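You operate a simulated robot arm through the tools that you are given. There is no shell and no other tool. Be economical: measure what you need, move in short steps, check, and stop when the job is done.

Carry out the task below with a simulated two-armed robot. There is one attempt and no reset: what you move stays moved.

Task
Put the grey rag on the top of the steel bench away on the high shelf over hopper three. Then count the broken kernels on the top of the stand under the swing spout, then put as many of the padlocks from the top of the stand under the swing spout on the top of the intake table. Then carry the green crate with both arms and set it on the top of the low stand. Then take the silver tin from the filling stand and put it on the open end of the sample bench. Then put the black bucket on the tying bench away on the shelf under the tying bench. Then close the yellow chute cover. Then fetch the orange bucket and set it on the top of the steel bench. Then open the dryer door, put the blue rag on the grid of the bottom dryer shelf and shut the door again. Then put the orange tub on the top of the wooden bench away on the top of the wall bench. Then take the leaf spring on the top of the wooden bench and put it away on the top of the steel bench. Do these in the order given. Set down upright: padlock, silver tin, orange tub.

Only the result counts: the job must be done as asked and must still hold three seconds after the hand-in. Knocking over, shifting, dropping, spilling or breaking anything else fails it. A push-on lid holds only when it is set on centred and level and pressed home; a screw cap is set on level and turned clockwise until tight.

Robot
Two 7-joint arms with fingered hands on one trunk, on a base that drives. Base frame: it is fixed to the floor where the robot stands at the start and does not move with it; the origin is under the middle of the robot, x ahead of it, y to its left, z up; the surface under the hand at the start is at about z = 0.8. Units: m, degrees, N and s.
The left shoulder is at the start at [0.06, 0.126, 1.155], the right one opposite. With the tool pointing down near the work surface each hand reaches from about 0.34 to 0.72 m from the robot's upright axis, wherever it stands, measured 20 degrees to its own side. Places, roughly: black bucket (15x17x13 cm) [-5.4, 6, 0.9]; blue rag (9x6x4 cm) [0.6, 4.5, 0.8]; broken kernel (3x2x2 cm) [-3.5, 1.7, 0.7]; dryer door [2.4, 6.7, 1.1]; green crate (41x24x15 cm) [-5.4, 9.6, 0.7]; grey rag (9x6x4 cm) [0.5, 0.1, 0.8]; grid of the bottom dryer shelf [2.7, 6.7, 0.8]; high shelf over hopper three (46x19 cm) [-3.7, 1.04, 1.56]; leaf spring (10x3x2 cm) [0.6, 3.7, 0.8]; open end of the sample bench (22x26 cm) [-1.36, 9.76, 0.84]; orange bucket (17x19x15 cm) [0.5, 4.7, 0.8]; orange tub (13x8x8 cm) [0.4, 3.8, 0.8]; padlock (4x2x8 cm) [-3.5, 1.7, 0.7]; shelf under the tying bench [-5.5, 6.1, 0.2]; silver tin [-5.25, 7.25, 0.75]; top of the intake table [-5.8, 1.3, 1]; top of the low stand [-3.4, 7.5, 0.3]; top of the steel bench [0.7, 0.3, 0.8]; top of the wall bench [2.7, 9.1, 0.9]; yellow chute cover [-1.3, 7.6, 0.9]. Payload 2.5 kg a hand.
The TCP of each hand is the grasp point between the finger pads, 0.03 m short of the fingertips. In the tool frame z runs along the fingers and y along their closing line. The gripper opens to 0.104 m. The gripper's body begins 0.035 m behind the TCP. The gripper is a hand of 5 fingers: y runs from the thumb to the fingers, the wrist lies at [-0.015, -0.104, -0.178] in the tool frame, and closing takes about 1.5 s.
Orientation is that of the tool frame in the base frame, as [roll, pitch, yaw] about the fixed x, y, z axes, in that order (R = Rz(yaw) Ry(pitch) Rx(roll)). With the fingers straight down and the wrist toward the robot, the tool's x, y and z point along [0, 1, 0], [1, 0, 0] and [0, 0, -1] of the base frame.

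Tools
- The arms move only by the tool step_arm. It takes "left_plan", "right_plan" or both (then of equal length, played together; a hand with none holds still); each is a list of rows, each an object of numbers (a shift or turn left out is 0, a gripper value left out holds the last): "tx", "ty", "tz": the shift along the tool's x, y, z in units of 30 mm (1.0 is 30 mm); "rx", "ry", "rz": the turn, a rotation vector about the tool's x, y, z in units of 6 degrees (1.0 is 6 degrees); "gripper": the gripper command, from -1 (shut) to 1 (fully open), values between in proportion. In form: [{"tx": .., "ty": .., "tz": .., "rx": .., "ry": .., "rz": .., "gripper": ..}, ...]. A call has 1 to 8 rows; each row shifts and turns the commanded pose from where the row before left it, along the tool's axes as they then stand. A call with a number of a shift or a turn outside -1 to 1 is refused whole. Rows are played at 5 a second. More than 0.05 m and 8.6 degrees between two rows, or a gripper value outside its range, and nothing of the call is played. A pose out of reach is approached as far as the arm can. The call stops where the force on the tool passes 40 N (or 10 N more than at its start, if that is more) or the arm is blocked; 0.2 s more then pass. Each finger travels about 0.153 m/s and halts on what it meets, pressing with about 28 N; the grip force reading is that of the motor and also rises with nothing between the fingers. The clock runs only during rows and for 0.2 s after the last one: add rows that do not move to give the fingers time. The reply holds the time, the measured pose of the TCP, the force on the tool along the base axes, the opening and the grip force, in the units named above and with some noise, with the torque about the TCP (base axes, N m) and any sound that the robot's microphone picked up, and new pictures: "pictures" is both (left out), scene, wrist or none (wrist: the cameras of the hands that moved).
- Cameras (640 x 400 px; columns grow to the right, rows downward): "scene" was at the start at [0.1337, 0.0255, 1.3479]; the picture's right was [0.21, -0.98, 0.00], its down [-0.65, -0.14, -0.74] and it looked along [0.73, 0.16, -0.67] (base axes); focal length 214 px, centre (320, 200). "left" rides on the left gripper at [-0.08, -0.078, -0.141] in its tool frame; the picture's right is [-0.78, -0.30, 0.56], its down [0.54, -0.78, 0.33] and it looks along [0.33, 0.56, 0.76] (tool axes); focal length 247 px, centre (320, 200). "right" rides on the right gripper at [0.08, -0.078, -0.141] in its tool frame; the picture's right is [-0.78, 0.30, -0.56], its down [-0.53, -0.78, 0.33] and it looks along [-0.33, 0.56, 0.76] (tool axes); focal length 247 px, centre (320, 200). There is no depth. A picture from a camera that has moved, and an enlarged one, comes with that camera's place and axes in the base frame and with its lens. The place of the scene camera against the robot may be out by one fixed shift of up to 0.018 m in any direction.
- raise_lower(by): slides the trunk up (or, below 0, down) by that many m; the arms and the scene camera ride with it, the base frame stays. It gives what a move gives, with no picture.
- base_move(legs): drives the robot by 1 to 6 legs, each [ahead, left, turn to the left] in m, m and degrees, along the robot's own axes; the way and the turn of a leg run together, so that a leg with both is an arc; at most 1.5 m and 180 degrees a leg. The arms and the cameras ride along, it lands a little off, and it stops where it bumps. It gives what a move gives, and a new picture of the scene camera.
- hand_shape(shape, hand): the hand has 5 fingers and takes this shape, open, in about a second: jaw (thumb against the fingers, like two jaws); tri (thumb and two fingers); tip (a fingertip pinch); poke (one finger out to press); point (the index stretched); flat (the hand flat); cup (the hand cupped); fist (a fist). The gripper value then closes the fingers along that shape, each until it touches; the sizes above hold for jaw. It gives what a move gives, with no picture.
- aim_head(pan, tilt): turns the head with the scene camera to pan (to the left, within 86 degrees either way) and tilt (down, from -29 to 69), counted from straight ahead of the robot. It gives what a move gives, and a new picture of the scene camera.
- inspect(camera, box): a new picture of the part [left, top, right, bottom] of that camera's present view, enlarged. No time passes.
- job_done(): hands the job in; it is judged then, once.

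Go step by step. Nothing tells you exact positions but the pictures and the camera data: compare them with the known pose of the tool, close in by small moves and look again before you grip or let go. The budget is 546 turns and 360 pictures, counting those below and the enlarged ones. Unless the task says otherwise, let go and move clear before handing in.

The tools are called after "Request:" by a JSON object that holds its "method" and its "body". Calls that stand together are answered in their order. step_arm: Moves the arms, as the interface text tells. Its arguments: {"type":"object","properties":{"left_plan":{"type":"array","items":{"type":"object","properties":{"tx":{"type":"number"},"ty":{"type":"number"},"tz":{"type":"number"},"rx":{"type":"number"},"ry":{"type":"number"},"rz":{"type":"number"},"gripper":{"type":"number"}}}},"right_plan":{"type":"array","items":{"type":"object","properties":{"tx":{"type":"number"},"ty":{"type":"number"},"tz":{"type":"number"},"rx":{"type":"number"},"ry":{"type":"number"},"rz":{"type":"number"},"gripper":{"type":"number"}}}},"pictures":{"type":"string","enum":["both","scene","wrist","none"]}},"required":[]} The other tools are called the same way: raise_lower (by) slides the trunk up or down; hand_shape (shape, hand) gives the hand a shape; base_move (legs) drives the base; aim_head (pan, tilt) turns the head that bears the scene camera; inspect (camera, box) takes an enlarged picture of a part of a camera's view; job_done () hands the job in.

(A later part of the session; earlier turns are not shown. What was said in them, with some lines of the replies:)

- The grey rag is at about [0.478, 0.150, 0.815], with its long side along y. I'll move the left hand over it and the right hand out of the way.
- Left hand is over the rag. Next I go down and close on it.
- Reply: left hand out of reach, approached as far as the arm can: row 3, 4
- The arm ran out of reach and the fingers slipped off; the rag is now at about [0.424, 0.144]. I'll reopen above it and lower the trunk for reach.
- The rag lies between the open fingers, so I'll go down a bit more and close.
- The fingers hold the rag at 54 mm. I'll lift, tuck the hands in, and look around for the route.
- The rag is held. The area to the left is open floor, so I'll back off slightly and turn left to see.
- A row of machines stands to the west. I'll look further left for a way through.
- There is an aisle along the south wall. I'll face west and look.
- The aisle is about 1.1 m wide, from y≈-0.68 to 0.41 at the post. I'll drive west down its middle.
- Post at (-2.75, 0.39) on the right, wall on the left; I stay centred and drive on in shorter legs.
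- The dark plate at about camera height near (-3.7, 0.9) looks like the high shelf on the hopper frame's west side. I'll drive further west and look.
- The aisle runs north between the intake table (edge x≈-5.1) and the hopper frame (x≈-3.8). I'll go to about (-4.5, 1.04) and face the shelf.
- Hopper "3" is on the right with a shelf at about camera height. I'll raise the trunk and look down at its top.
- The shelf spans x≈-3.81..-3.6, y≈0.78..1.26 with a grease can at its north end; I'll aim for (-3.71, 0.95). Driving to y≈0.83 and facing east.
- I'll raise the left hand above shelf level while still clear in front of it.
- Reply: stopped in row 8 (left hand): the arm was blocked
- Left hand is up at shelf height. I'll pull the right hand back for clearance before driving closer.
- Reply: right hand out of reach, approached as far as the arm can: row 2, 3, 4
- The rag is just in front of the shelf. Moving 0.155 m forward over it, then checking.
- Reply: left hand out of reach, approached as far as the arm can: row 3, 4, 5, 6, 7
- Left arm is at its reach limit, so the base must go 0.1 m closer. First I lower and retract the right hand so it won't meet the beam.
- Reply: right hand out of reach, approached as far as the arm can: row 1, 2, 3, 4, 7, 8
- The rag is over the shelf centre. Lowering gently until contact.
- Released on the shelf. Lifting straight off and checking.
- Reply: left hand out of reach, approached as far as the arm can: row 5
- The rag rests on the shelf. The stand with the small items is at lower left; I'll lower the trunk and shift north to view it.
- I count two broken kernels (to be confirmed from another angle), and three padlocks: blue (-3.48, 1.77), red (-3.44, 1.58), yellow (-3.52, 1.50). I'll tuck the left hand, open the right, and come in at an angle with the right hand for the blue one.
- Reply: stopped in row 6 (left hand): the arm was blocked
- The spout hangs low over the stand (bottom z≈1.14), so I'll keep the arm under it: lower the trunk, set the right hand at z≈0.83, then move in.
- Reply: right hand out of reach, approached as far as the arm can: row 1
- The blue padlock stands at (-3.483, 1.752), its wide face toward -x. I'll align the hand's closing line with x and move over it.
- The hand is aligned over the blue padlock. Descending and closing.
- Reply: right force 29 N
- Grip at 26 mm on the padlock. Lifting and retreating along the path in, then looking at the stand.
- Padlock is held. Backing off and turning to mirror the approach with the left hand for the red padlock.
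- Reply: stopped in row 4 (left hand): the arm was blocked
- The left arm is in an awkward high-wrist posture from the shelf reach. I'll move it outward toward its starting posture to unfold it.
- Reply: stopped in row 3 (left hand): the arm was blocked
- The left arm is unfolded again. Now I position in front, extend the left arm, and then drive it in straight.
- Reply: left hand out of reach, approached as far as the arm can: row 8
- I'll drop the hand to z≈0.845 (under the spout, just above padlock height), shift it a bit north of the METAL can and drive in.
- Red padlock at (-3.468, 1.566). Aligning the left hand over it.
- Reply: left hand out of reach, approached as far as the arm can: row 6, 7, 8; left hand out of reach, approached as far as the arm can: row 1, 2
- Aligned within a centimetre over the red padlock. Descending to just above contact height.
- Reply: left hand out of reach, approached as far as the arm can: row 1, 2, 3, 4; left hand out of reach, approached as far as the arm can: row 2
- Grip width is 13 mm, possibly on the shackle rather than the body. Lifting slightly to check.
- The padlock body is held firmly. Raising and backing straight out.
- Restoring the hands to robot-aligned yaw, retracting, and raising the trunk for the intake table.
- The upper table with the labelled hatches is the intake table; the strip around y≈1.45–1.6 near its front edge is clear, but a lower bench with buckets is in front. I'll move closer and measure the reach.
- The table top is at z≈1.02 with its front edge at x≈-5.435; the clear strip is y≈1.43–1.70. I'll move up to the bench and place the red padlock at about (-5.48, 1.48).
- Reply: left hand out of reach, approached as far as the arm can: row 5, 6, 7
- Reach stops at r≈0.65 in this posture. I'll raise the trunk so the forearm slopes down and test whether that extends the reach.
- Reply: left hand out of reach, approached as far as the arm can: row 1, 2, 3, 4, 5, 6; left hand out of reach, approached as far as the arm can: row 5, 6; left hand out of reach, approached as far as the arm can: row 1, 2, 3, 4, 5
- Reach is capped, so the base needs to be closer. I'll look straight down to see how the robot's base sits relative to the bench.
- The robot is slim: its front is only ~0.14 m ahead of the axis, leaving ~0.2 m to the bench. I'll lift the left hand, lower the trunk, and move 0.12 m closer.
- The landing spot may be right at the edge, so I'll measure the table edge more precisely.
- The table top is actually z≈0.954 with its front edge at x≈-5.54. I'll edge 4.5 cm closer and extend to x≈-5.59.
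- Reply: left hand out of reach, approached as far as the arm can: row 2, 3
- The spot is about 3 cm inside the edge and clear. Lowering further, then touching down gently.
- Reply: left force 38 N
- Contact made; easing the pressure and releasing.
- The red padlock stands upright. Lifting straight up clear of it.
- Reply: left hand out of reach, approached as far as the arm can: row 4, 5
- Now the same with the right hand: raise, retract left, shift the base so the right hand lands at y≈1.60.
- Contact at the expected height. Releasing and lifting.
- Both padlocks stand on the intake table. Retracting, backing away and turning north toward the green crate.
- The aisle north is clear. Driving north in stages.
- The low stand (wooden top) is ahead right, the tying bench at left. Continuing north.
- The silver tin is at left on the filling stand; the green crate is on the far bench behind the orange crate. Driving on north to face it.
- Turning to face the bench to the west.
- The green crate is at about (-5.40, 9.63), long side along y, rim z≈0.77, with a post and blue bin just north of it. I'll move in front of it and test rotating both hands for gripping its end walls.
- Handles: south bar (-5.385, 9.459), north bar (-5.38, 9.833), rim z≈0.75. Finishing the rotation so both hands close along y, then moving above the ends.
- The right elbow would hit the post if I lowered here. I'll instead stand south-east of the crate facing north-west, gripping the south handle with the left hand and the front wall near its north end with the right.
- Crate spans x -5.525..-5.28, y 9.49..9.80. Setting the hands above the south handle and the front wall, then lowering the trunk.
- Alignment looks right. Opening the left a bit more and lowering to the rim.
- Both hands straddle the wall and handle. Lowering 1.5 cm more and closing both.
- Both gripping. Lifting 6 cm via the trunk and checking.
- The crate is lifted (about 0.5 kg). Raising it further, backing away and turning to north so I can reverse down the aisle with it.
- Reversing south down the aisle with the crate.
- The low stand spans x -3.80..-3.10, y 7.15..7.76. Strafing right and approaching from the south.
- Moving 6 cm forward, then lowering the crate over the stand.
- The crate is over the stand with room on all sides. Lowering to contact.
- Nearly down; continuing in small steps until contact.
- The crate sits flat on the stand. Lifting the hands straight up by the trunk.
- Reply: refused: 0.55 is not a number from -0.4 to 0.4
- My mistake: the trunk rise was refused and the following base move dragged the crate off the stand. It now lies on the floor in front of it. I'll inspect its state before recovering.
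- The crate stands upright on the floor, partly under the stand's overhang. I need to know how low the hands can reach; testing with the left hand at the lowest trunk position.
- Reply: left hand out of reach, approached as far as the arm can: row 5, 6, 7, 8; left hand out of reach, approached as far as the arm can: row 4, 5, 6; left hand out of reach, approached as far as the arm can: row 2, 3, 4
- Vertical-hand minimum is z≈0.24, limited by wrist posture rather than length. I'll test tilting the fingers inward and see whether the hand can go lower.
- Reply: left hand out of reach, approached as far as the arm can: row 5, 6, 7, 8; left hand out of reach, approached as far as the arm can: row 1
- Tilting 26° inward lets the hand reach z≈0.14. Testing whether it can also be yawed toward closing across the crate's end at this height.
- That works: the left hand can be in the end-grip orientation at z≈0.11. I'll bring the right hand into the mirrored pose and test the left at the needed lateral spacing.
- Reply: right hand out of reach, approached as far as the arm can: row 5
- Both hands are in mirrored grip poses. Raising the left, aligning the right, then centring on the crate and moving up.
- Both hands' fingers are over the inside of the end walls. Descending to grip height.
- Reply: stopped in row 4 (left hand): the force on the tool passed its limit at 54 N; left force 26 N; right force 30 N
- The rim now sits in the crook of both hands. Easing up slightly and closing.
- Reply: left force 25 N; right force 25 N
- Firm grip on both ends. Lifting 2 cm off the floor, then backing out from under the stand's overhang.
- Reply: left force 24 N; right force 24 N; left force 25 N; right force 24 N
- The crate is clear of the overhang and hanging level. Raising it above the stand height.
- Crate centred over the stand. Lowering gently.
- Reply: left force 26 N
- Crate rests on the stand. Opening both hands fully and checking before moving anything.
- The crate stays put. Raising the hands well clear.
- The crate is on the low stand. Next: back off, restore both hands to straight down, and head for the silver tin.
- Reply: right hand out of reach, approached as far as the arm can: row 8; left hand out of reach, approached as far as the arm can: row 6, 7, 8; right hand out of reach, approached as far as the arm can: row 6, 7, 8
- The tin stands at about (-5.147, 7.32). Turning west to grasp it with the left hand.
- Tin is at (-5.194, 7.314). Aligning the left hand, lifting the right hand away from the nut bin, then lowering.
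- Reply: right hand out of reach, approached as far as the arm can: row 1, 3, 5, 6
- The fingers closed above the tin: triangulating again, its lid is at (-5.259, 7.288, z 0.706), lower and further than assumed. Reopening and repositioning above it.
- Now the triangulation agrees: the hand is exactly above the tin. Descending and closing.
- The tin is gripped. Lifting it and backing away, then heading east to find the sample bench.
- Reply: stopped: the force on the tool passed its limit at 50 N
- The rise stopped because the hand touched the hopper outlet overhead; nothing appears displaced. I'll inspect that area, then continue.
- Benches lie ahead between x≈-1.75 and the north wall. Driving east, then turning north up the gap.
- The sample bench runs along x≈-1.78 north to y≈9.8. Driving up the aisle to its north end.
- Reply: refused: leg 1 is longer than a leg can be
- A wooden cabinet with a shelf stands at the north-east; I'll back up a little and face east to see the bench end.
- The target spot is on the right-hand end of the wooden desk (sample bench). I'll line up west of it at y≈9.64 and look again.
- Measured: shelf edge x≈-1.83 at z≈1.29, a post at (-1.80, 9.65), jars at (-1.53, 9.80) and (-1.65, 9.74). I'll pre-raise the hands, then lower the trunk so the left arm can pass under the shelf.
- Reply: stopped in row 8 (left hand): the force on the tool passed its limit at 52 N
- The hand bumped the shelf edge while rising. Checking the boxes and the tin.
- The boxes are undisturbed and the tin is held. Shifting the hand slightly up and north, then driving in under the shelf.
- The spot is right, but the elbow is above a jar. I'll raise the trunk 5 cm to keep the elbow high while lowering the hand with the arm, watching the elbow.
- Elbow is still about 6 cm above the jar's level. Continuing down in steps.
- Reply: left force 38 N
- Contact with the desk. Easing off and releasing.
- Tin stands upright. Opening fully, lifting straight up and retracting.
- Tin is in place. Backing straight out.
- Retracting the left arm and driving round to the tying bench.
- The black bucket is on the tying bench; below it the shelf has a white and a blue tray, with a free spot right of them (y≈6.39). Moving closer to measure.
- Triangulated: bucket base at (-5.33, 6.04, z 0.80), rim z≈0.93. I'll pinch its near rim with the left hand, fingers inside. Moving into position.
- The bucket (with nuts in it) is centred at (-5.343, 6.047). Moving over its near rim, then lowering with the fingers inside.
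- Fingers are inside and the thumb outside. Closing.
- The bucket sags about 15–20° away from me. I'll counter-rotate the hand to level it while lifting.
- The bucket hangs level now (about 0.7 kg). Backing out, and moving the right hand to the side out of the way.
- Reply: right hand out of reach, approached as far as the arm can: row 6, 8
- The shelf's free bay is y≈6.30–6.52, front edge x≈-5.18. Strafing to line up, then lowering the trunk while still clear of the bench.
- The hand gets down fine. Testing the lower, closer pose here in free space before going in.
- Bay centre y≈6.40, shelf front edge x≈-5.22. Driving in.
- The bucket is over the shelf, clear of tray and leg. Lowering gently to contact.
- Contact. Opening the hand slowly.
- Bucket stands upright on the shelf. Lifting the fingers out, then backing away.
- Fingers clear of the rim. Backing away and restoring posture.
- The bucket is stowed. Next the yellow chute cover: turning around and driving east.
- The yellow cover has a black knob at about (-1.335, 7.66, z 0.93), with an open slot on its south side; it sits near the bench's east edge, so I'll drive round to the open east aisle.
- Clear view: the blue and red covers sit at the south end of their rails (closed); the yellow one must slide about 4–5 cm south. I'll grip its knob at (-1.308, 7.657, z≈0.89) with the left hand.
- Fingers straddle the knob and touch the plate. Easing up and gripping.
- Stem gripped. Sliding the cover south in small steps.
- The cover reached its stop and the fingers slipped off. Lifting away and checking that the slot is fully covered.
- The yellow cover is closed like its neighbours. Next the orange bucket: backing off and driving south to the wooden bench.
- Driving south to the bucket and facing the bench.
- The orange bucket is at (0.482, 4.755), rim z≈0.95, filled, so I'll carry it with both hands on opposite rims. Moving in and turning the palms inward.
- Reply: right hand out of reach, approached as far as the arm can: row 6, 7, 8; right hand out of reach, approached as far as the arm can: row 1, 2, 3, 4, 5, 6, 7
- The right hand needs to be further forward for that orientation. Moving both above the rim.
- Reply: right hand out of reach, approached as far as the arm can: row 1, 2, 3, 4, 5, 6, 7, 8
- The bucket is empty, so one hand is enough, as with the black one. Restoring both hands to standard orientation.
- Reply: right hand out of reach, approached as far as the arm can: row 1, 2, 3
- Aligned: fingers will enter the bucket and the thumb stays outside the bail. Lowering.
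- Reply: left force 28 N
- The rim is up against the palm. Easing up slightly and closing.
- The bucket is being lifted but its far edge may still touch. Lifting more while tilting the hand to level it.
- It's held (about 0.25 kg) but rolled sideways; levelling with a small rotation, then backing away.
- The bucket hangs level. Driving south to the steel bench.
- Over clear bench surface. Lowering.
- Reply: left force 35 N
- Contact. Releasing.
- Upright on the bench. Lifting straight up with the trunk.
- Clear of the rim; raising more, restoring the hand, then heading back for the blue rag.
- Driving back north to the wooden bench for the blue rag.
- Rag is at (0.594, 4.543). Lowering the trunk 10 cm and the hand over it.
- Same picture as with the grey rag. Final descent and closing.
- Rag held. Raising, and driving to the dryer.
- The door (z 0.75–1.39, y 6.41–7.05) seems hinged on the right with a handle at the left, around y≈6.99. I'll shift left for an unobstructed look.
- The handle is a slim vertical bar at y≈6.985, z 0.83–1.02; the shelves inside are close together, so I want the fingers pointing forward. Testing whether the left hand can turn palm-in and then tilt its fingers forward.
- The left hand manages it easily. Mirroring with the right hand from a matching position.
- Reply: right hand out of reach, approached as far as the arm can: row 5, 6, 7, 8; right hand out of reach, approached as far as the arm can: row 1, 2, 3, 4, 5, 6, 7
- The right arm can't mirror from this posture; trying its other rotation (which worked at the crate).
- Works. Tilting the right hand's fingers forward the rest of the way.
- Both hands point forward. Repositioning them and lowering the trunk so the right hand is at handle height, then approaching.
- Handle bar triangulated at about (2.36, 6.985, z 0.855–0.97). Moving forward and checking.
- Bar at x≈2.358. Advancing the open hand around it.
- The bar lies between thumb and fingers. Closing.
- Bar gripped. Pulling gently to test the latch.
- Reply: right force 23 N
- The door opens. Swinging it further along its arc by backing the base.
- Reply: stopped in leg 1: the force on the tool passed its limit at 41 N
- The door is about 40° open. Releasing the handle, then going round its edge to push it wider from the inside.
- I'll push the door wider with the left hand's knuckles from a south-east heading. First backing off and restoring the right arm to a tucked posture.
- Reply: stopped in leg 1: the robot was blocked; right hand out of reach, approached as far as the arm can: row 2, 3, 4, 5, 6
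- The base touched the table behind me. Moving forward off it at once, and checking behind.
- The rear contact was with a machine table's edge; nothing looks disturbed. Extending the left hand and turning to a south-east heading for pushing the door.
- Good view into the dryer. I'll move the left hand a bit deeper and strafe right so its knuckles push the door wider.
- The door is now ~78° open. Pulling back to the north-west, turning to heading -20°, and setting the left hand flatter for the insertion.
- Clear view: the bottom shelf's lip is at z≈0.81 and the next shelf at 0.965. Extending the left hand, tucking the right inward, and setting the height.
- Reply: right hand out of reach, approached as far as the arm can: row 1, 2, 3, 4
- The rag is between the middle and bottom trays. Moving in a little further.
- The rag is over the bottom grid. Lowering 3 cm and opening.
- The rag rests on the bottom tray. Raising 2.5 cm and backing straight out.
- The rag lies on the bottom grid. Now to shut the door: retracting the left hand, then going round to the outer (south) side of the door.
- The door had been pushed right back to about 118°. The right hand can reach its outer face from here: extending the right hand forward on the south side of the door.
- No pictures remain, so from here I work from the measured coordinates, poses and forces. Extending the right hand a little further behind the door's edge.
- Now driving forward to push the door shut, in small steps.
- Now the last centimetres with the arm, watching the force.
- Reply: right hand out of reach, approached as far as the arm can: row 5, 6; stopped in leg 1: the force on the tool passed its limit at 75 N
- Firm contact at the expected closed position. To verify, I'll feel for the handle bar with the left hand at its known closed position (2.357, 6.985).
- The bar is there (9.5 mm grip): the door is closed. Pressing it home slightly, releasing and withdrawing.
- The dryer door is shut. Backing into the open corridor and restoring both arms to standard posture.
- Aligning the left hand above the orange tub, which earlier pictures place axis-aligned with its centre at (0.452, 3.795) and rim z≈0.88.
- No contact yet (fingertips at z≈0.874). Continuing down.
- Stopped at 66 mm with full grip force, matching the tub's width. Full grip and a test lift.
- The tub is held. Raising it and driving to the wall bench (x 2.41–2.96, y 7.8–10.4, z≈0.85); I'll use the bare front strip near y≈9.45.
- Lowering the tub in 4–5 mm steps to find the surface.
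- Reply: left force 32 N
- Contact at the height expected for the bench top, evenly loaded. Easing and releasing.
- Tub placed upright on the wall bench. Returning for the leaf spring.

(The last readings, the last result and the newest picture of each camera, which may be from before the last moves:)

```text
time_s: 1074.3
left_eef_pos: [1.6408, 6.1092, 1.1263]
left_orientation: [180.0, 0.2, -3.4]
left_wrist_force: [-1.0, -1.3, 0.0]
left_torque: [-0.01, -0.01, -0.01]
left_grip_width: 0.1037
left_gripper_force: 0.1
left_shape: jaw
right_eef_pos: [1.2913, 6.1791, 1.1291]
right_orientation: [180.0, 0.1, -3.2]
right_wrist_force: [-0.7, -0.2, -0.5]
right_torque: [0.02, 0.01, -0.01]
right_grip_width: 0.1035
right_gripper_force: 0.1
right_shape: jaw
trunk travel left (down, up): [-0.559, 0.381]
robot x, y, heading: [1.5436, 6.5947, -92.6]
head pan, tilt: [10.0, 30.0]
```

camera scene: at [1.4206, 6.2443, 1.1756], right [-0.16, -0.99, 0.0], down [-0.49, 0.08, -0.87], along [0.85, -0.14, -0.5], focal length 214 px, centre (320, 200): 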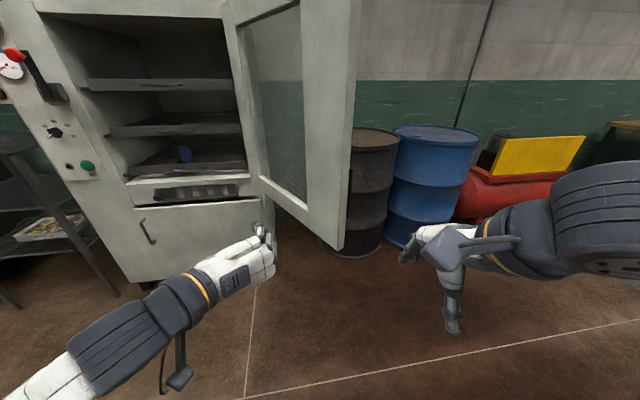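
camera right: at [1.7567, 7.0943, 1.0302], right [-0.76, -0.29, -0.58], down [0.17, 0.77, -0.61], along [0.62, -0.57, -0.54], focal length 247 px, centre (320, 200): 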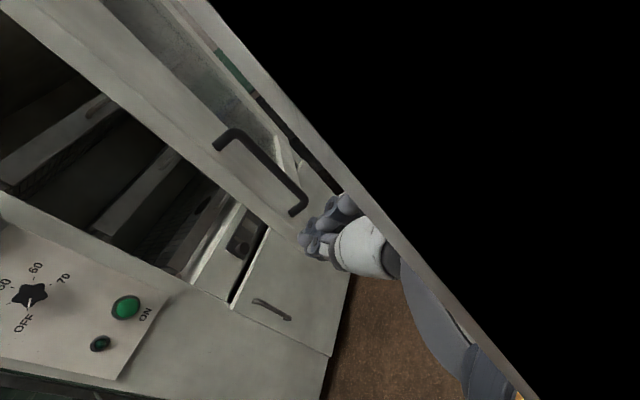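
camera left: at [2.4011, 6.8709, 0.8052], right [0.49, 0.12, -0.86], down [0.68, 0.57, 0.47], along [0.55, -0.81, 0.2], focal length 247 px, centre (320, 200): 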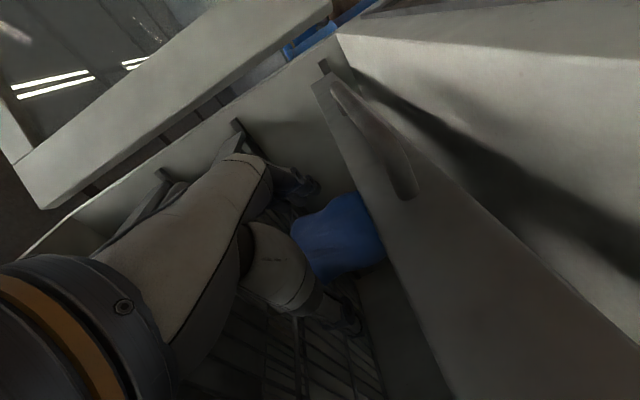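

Request:
{"method": "base_move", "body": {"legs": [[0, 0, -87.4], [0.95, 0, 0], [0.95, 0, 0]]}}

Request:
{"method": "base_move", "body": {"legs": [[0, 0, 90]]}}

```text
time_s: 1087.4
left_eef_pos: [-0.8241, 6.4307, 1.1257]
left_orientation: [179.8, 0.1, -89.3]
left_wrist_force: [-0.1, -1.3, -0.2]
left_torque: [-0.01, -0.02, -0.01]
left_grip_width: 0.1039
left_gripper_force: 0.0
left_shape: jaw
right_eef_pos: [-0.7806, 6.7821, 1.1285]
right_orientation: [180.0, 0.1, -89.1]
right_wrist_force: [0.5, -0.3, 0.5]
right_torque: [0.04, -0.03, -0.02]
right_grip_width: 0.1037
right_gripper_force: 0.0
right_shape: jaw
trunk travel left (down, up): [-0.559, 0.381]
robot x, y, heading: [-0.3455, 6.5577, -178.4]
head pan, tilt: [10.0, 30.0]
```

```text
time_s: 1091.6
left_eef_pos: [-0.2205, 6.0781, 1.1275]
left_orientation: [179.8, 0.0, 0.0]
left_wrist_force: [-0.1, -0.7, -0.4]
left_torque: [-0.03, 0.01, -0.03]
left_grip_width: 0.1034
left_gripper_force: 0.1
left_shape: jaw
right_eef_pos: [-0.5734, 6.1247, 1.1288]
right_orientation: [180.0, 0.0, 0.2]
right_wrist_force: [-0.7, -0.2, -0.4]
right_torque: [-0.02, 0.01, -0.01]
right_grip_width: 0.1036
right_gripper_force: 0.1
right_shape: jaw
trunk travel left (down, up): [-0.559, 0.381]
robot x, y, heading: [-0.3496, 6.5575, -88.9]
head pan, tilt: [10.0, 30.0]
```

Request:
{"method": "base_move", "body": {"legs": [[1.3, 0, -0.6], [1.32, 0, 0], [0, 0, 89.5]]}}

Request:
{"method": "step_arm", "body": {"right_plan": [{"ty": 0.8}, {"ty": 0.8}, {"ty": 0.7}], "pictures": "none"}}

```text
time_s: 1108.2
left_eef_pos: [0.2077, 4.068, 1.1268]
left_orientation: [179.8, 0.1, 90.7]
left_wrist_force: [-0.1, 0.4, -0.5]
left_torque: [0.03, -0.02, -0.01]
left_grip_width: 0.1038
left_gripper_force: 0.1
left_shape: jaw
right_eef_pos: [0.1647, 3.714, 1.13]
right_orientation: [179.9, -0.1, 90.7]
right_wrist_force: [-0.1, -0.6, 0.4]
right_torque: [0.02, 0.01, 0.02]
right_grip_width: 0.1038
right_gripper_force: 0.1
right_shape: jaw
trunk travel left (down, up): [-0.559, 0.381]
robot x, y, heading: [-0.2739, 3.9402, 1.7]
head pan, tilt: [10.0, 30.0]
```

```text
time_s: 1109.0
left_eef_pos: [0.2075, 4.0684, 1.1256]
left_orientation: [179.8, 0.1, 90.7]
left_wrist_force: [-0.2, -0.5, 0.0]
left_torque: [-0.03, -0.01, -0.01]
left_grip_width: 0.1037
left_gripper_force: 0.1
left_shape: jaw
right_eef_pos: [0.2315, 3.7142, 1.1291]
right_orientation: [-180.0, 0.2, 90.8]
right_wrist_force: [0.1, 0.4, 0.0]
right_torque: [0.03, 0.02, 0.03]
right_grip_width: 0.1036
right_gripper_force: 0.1
right_shape: jaw
trunk travel left (down, up): [-0.559, 0.381]
robot x, y, heading: [-0.2745, 3.9382, 1.7]
head pan, tilt: [10.0, 30.0]
no pictures are left
```

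Request:
{"method": "base_move", "body": {"legs": [[0.36, 0, -1.7]]}}

Request:
{"method": "raise_lower", "body": {"by": -0.15}}

```text
time_s: 1111.3
left_eef_pos: [0.5687, 4.0596, 1.1265]
left_orientation: [179.8, 0.1, 89.0]
left_wrist_force: [0.3, -0.1, 0.2]
left_torque: [0.01, 0.04, -0.02]
left_grip_width: 0.1038
left_gripper_force: 0.0
left_shape: jaw
right_eef_pos: [0.5827, 3.7037, 1.1297]
right_orientation: [179.9, -0.1, 89.2]
right_wrist_force: [0.3, 0.4, 0.6]
right_torque: [0.02, 0.03, -0.02]
right_grip_width: 0.1035
right_gripper_force: 0.1
right_shape: jaw
trunk travel left (down, up): [-0.559, 0.381]
robot x, y, heading: [0.0874, 3.9423, -0.1]
head pan, tilt: [10.0, 30.0]
```

```text
time_s: 1113.0
left_eef_pos: [0.5678, 4.0584, 0.9772]
left_orientation: [179.8, -0.1, 88.9]
left_wrist_force: [-0.5, 0.5, 0.3]
left_torque: [0.02, 0.01, 0.0]
left_grip_width: 0.1039
left_gripper_force: 0.1
left_shape: jaw
right_eef_pos: [0.5815, 3.7039, 0.9796]
right_orientation: [179.9, 0.0, 89.3]
right_wrist_force: [-0.5, 0.2, 0.5]
right_torque: [0.03, -0.01, 0.0]
right_grip_width: 0.1038
right_gripper_force: 0.2
right_shape: jaw
trunk travel left (down, up): [-0.409, 0.531]
robot x, y, heading: [0.0848, 3.946, -0.1]
head pan, tilt: [10.0, 30.0]
```

Request:
{"method": "step_arm", "body": {"right_plan": [{"rz": -0.8, "ty": 0.3}, {"rz": -0.8}, {"tz": 0.9}, {"tz": 0.9}, {"tz": 0.9}, {"tz": 0.9}, {"tz": 0.6}], "pictures": "none"}}

Request:
{"method": "step_arm", "body": {"right_plan": [{"tz": 0.12}, {"tz": 0.12}, {"tz": 0.12}, {"tz": 0.12}], "pictures": "none"}}

```text
time_s: 1114.7
left_eef_pos: [0.5681, 4.0581, 0.9762]
left_orientation: [179.8, 0.1, 89.0]
left_wrist_force: [0.1, -0.1, -0.3]
left_torque: [0.01, -0.01, -0.01]
left_grip_width: 0.1038
left_gripper_force: 0.0
left_shape: jaw
right_eef_pos: [0.5901, 3.7042, 0.8522]
right_orientation: [179.9, 0.0, 98.8]
right_wrist_force: [0.0, 0.5, -0.7]
right_torque: [0.03, 0.01, -0.01]
right_grip_width: 0.1037
right_gripper_force: 0.1
right_shape: jaw
trunk travel left (down, up): [-0.409, 0.531]
robot x, y, heading: [0.0863, 3.9414, 0.1]
head pan, tilt: [10.0, 30.0]
no pictures are left
```

```text
time_s: 1115.7
left_eef_pos: [0.5687, 4.0581, 0.9744]
left_orientation: [179.8, 0.0, 89.0]
left_wrist_force: [0.1, -0.1, -0.1]
left_torque: [0.01, 0.01, 0.05]
left_grip_width: 0.1038
left_gripper_force: 0.0
left_shape: jaw
right_eef_pos: [0.5903, 3.7029, 0.8384]
right_orientation: [180.0, 0.0, 98.8]
right_wrist_force: [0.6, -0.6, 0.2]
right_torque: [-0.01, 0.01, -0.02]
right_grip_width: 0.1038
right_gripper_force: 0.1
right_shape: jaw
trunk travel left (down, up): [-0.409, 0.531]
robot x, y, heading: [0.0836, 3.9454, -0.0]
head pan, tilt: [10.0, 30.0]
no pictures are left
```

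Request:
{"method": "step_arm", "body": {"right_plan": [{"tz": 0.12}, {"gripper": 0.5}, {"gripper": 0}, {"gripper": -0.5}, {"gripper": -1}, {}, {}], "pictures": "none"}}

```text
time_s: 1117.2
left_eef_pos: [0.5685, 4.0584, 0.9763]
left_orientation: [179.8, 0.1, 89.0]
left_wrist_force: [1.0, -0.3, 0.0]
left_torque: [0.03, 0.02, -0.03]
left_grip_width: 0.1038
left_gripper_force: 0.0
left_shape: jaw
right_eef_pos: [0.5921, 3.7038, 0.8338]
right_orientation: [-180.0, 0.0, 98.8]
right_wrist_force: [0.2, 0.8, -0.5]
right_torque: [0.03, 0.0, -0.02]
right_grip_width: 0.0199
right_gripper_force: 28.0
right_shape: jaw
trunk travel left (down, up): [-0.409, 0.531]
robot x, y, heading: [0.0846, 3.9426, -0.1]
head pan, tilt: [10.0, 30.0]
no pictures are left
```

The fingers stopped at 20 mm: the spring is gripped. Lifting and checking.

Request:
{"method": "step_arm", "body": {"right_plan": [{}, {"tz": -0.5}, {"tz": -0.8}, {"tz": -0.9}, {"tz": -0.9}, {}], "pictures": "none"}}

Request:
{"method": "raise_lower", "body": {"by": 0.15}}

```text
time_s: 1118.7
left_eef_pos: [0.5689, 4.0581, 0.9763]
left_orientation: [179.8, 0.2, 89.0]
left_wrist_force: [0.8, -0.1, -0.2]
left_torque: [-0.02, -0.01, 0.03]
left_grip_width: 0.1035
left_gripper_force: 0.0
left_shape: jaw
right_eef_pos: [0.5922, 3.7046, 0.9289]
right_orientation: [-180.0, 0.0, 98.8]
right_wrist_force: [-0.4, -0.4, -1.3]
right_torque: [0.02, -0.03, 0.03]
right_grip_width: 0.0196
right_gripper_force: 28.2
right_shape: jaw
trunk travel left (down, up): [-0.409, 0.531]
robot x, y, heading: [0.0838, 3.9441, 0.1]
head pan, tilt: [10.0, 30.0]
no pictures are left
```

```text
time_s: 1120.4
left_eef_pos: [0.5688, 4.0579, 1.1265]
left_orientation: [179.8, 0.0, 89.0]
left_wrist_force: [-0.9, 0.3, 0.2]
left_torque: [0.0, -0.01, -0.02]
left_grip_width: 0.1037
left_gripper_force: 0.0
left_shape: jaw
right_eef_pos: [0.5923, 3.7061, 1.0796]
right_orientation: [180.0, 0.1, 98.9]
right_wrist_force: [-0.9, 1.1, -1.0]
right_torque: [0.02, 0.02, -0.02]
right_grip_width: 0.0193
right_gripper_force: 27.8
right_shape: jaw
trunk travel left (down, up): [-0.559, 0.381]
robot x, y, heading: [0.0843, 3.9425, 0.1]
head pan, tilt: [10.0, 30.0]
```

Spring held. Backing off, retracting the left hand, and driving south to the steel bench.

Request:
{"method": "base_move", "body": {"legs": [[-0.45, 0, 0]]}}

Request:
{"method": "step_arm", "body": {"left_plan": [{"ty": -0.9}, {"ty": -0.9}, {"ty": -0.9}, {"ty": -0.9}, {"ty": -0.9}], "pictures": "none"}}

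Request:
{"method": "base_move", "body": {"legs": [[0, 0, -90], [1.45, 0, 0], [1.45, 0, 0], [0.9, 0, 0], [0, 0, 90]]}}

```text
time_s: 1123.1
left_eef_pos: [0.1206, 4.0594, 1.1267]
left_orientation: [179.8, 0.0, 88.9]
left_wrist_force: [0.5, -0.1, -0.3]
left_torque: [0.05, -0.02, -0.01]
left_grip_width: 0.1039
left_gripper_force: 0.0
left_shape: jaw
right_eef_pos: [0.1439, 3.7055, 1.0787]
right_orientation: [179.9, 0.1, 98.6]
right_wrist_force: [-0.2, 0.3, -1.3]
right_torque: [0.04, -0.03, 0.0]
right_grip_width: 0.0194
right_gripper_force: 28.5
right_shape: jaw
trunk travel left (down, up): [-0.559, 0.381]
robot x, y, heading: [-0.3644, 3.9475, -0.3]
head pan, tilt: [10.0, 30.0]
```

```text
time_s: 1124.3
left_eef_pos: [-0.0146, 4.0591, 1.1248]
left_orientation: [179.9, 0.1, 88.9]
left_wrist_force: [0.2, 0.2, -0.3]
left_torque: [0.03, 0.0, 0.0]
left_grip_width: 0.1041
left_gripper_force: 0.0
left_shape: jaw
right_eef_pos: [0.1427, 3.7064, 1.078]
right_orientation: [179.9, 0.1, 98.6]
right_wrist_force: [0.1, -0.5, -2.1]
right_torque: [0.01, 0.0, 0.0]
right_grip_width: 0.0193
right_gripper_force: 28.0
right_shape: jaw
trunk travel left (down, up): [-0.559, 0.381]
robot x, y, heading: [-0.3652, 3.9438, -0.3]
head pan, tilt: [10.0, 30.0]
no pictures are left
```

```text
time_s: 1150.2
left_eef_pos: [-0.1687, 0.2614, 1.1258]
left_orientation: [179.8, 0.1, 85.5]
left_wrist_force: [0.7, -0.1, -0.3]
left_torque: [0.01, 0.01, -0.03]
left_grip_width: 0.1037
left_gripper_force: 0.0
left_shape: jaw
right_eef_pos: [-0.0302, -0.1019, 1.0778]
right_orientation: [180.0, 0.1, 95.3]
right_wrist_force: [-0.4, -0.1, -1.5]
right_torque: [0.04, -0.01, -0.02]
right_grip_width: 0.0192
right_gripper_force: 27.8
right_shape: jaw
trunk travel left (down, up): [-0.559, 0.381]
robot x, y, heading: [-0.5217, 0.1691, -3.6]
head pan, tilt: [10.0, 30.0]
```

Request:
{"method": "base_move", "body": {"legs": [[0.5, -0.03, 3.6]]}}

Request:
{"method": "raise_lower", "body": {"by": -0.15}}

```text
time_s: 1153.1
left_eef_pos: [0.3135, 0.2383, 1.1244]
left_orientation: [179.9, 0.1, 89.2]
left_wrist_force: [0.2, -0.3, -0.3]
left_torque: [0.04, 0.0, -0.02]
left_grip_width: 0.1038
left_gripper_force: 0.2
left_shape: jaw
right_eef_pos: [0.4716, -0.1145, 1.078]
right_orientation: [180.0, 0.0, 98.8]
right_wrist_force: [-0.5, -0.2, -1.5]
right_torque: [0.01, 0.01, -0.01]
right_grip_width: 0.0195
right_gripper_force: 27.7
right_shape: jaw
trunk travel left (down, up): [-0.559, 0.381]
robot x, y, heading: [-0.0347, 0.1223, 0.1]
head pan, tilt: [10.0, 30.0]
```

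```text
time_s: 1154.9
left_eef_pos: [0.3133, 0.2396, 0.9748]
left_orientation: [179.8, 0.1, 89.2]
left_wrist_force: [-0.5, -0.7, -0.6]
left_torque: [-0.01, -0.02, -0.02]
left_grip_width: 0.104
left_gripper_force: 0.1
left_shape: jaw
right_eef_pos: [0.4728, -0.1137, 0.9274]
right_orientation: [179.9, 0.1, 98.9]
right_wrist_force: [0.3, 1.0, -2.4]
right_torque: [0.02, -0.03, 0.01]
right_grip_width: 0.0193
right_gripper_force: 27.9
right_shape: jaw
trunk travel left (down, up): [-0.409, 0.531]
robot x, y, heading: [-0.0334, 0.1209, 0.0]
head pan, tilt: [10.0, 30.0]
```

Lowering the spring onto the bench with the arm, feeling for contact.

Request:
{"method": "step_arm", "body": {"right_plan": [{"tz": 0.8}, {"tz": 0.8}, {"tz": 0.6}, {"tz": 0.3}, {"tz": 0.15}, {"tz": 0.15}], "pictures": "none"}}

Request:
{"method": "step_arm", "body": {"right_plan": [{"tz": 0.12}, {"tz": 0.12}, {"tz": 0.12}], "pictures": "none"}}

```text
time_s: 1156.3
left_eef_pos: [0.3124, 0.24, 0.9752]
left_orientation: [179.8, 0.0, 89.1]
left_wrist_force: [0.6, 0.8, 0.6]
left_torque: [-0.04, 0.01, 0.0]
left_grip_width: 0.1038
left_gripper_force: 0.1
left_shape: jaw
right_eef_pos: [0.4725, -0.1144, 0.8453]
right_orientation: [179.9, -0.1, 98.9]
right_wrist_force: [-0.5, 0.4, -2.2]
right_torque: [0.0, 0.01, 0.01]
right_grip_width: 0.0194
right_gripper_force: 27.8
right_shape: jaw
trunk travel left (down, up): [-0.409, 0.531]
robot x, y, heading: [-0.0367, 0.1235, 0.1]
head pan, tilt: [10.0, 30.0]
no pictures are left
```

```text
time_s: 1157.1
left_eef_pos: [0.3124, 0.2377, 0.9754]
left_orientation: [179.9, 0.1, 89.1]
left_wrist_force: [-1.4, -0.3, 0.1]
left_torque: [0.03, 0.02, 0.01]
left_grip_width: 0.1038
left_gripper_force: 0.0
left_shape: jaw
right_eef_pos: [0.4732, -0.1146, 0.836]
right_orientation: [179.8, 0.2, 98.9]
right_wrist_force: [0.1, 0.4, 1.3]
right_torque: [-0.05, -0.02, 0.02]
right_grip_width: 0.0192
right_gripper_force: 27.7
right_shape: jaw
trunk travel left (down, up): [-0.409, 0.531]
robot x, y, heading: [-0.0364, 0.1245, -0.1]
head pan, tilt: [10.0, 30.0]
no pictures are left
```

Contact beginning at the expected height. Releasing gently and lifting away.

Request:
{"method": "step_arm", "body": {"right_plan": [{"tz": 0.06}, {"gripper": -0.5}, {"gripper": 0}, {"gripper": 0.5}, {"gripper": 1}, {}, {"tz": -0.4}, {"tz": -0.7}], "pictures": "none"}}

Request:
{"method": "step_arm", "body": {"right_plan": [{"tz": -0.9}, {"tz": -0.9}, {"tz": -0.9}], "pictures": "none"}}

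Request:
{"method": "raise_lower", "body": {"by": 0.15}}

Request:
{"method": "base_move", "body": {"legs": [[-0.4, 0, 0]]}}

```text
time_s: 1158.9
left_eef_pos: [0.3128, 0.2401, 0.9754]
left_orientation: [179.8, 0.0, 89.2]
left_wrist_force: [0.4, 0.1, 0.1]
left_torque: [0.01, -0.03, 0.01]
left_grip_width: 0.104
left_gripper_force: 0.1
left_shape: jaw
right_eef_pos: [0.4725, -0.1139, 0.8645]
right_orientation: [179.9, 0.0, 98.9]
right_wrist_force: [-0.3, -0.1, 0.3]
right_torque: [0.01, 0.02, 0.0]
right_grip_width: 0.1035
right_gripper_force: 0.0
right_shape: jaw
trunk travel left (down, up): [-0.409, 0.531]
robot x, y, heading: [-0.0349, 0.1217, -0.1]
head pan, tilt: [10.0, 30.0]
no pictures are left
```

```text
time_s: 1159.7
left_eef_pos: [0.3123, 0.2394, 0.9762]
left_orientation: [179.7, 0.1, 89.1]
left_wrist_force: [-0.2, 1.1, 0.0]
left_torque: [0.0, 0.0, 0.06]
left_grip_width: 0.1038
left_gripper_force: 0.0
left_shape: jaw
right_eef_pos: [0.4725, -0.1162, 0.9456]
right_orientation: [180.0, 0.0, 98.8]
right_wrist_force: [0.6, 0.9, -0.1]
right_torque: [-0.01, 0.0, -0.02]
right_grip_width: 0.104
right_gripper_force: 0.2
right_shape: jaw
trunk travel left (down, up): [-0.409, 0.531]
robot x, y, heading: [-0.0351, 0.125, 0.0]
head pan, tilt: [10.0, 30.0]
no pictures are left
```

```text
time_s: 1161.4
left_eef_pos: [0.3126, 0.2398, 1.1245]
left_orientation: [179.7, 0.1, 89.2]
left_wrist_force: [-0.2, 0.4, -0.9]
left_torque: [0.0, 0.0, 0.01]
left_grip_width: 0.1036
left_gripper_force: 0.0
left_shape: jaw
right_eef_pos: [0.4732, -0.1154, 1.0956]
right_orientation: [179.8, 0.1, 99.0]
right_wrist_force: [-0.1, -0.6, -0.3]
right_torque: [0.0, 0.02, -0.01]
right_grip_width: 0.1036
right_gripper_force: 0.1
right_shape: jaw
trunk travel left (down, up): [-0.559, 0.381]
robot x, y, heading: [-0.0388, 0.1239, 0.0]
head pan, tilt: [10.0, 30.0]
```

```text
time_s: 1163.9
left_eef_pos: [-0.0876, 0.2402, 1.1252]
left_orientation: [179.8, 0.2, 89.4]
left_wrist_force: [-0.5, -0.2, 0.5]
left_torque: [0.03, 0.02, -0.01]
left_grip_width: 0.1039
left_gripper_force: 0.1
left_shape: jaw
right_eef_pos: [0.0738, -0.1153, 1.095]
right_orientation: [179.8, 0.1, 99.1]
right_wrist_force: [0.6, 0.4, -0.6]
right_torque: [0.01, -0.05, -0.01]
right_grip_width: 0.1038
right_gripper_force: 0.1
right_shape: jaw
trunk travel left (down, up): [-0.559, 0.381]
robot x, y, heading: [-0.4417, 0.1226, 0.6]
head pan, tilt: [10.0, 30.0]
```

All the jobs have been worked through in order and both hands are empty and clear, so I'm handing in.

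Request:
{"method": "job_done", "body": {}}

```text
The job is handed in.
```

I worked through all ten jobs in order and handed in. The last three ran without pictures, and there were some mishaps on the way.

| Job | Result | How I know |
|---|---|---|
| Grey rag to the high shelf over hopper three | Done | Seen on the shelf |
| Padlocks to the intake table | Counted two broken kernels; red and blue padlocks moved, set upright | Seen standing |
| Green crate to the low stand | Done on the second try | Seen on the stand |
| Silver tin to the sample bench | Set upright, near the west edge of the marked spot | Seen standing |
| Black bucket to the shelf under the tying bench | Done, upright, nuts still inside | Seen on the shelf |
| Yellow chute cover | Closed against its stop | Seen, slot covered |
| Orange bucket to the steel bench | Done, upright | Seen on the bench |
| Blue rag into the dryer, door shut | Rag on the bottom grid; door shut | Rag seen; door confirmed only by gripping its handle at the closed position |
| Orange tub to the wall bench | Set down at about y = 9.4 and released | Not seen: grip width and contact force only |
| Leaf spring to the steel bench | Set down and released | Not seen: grip width and contact force only |

**Pictures:** the 360-picture budget ran out just before I shut the dryer door. From then on I used positions measured earlier plus grip and force readings, so I could not look for anything out of place around the tub and the spring.

**Mishaps:**
- **Crate:** a trunk lift was refused and the base move that followed pulled the green crate off the low stand onto the floor. It landed upright and I set it back on the stand.
- **Bumps:**
  - The left hand hit the hopper outlet above the filling stand and the shelf edge above the sample bench. Both areas looked unchanged afterwards.
  - The base touched the table of the machine with the gas and seal knobs, west of the dryer. I moved off it but could not properly see whether that table had shifted.
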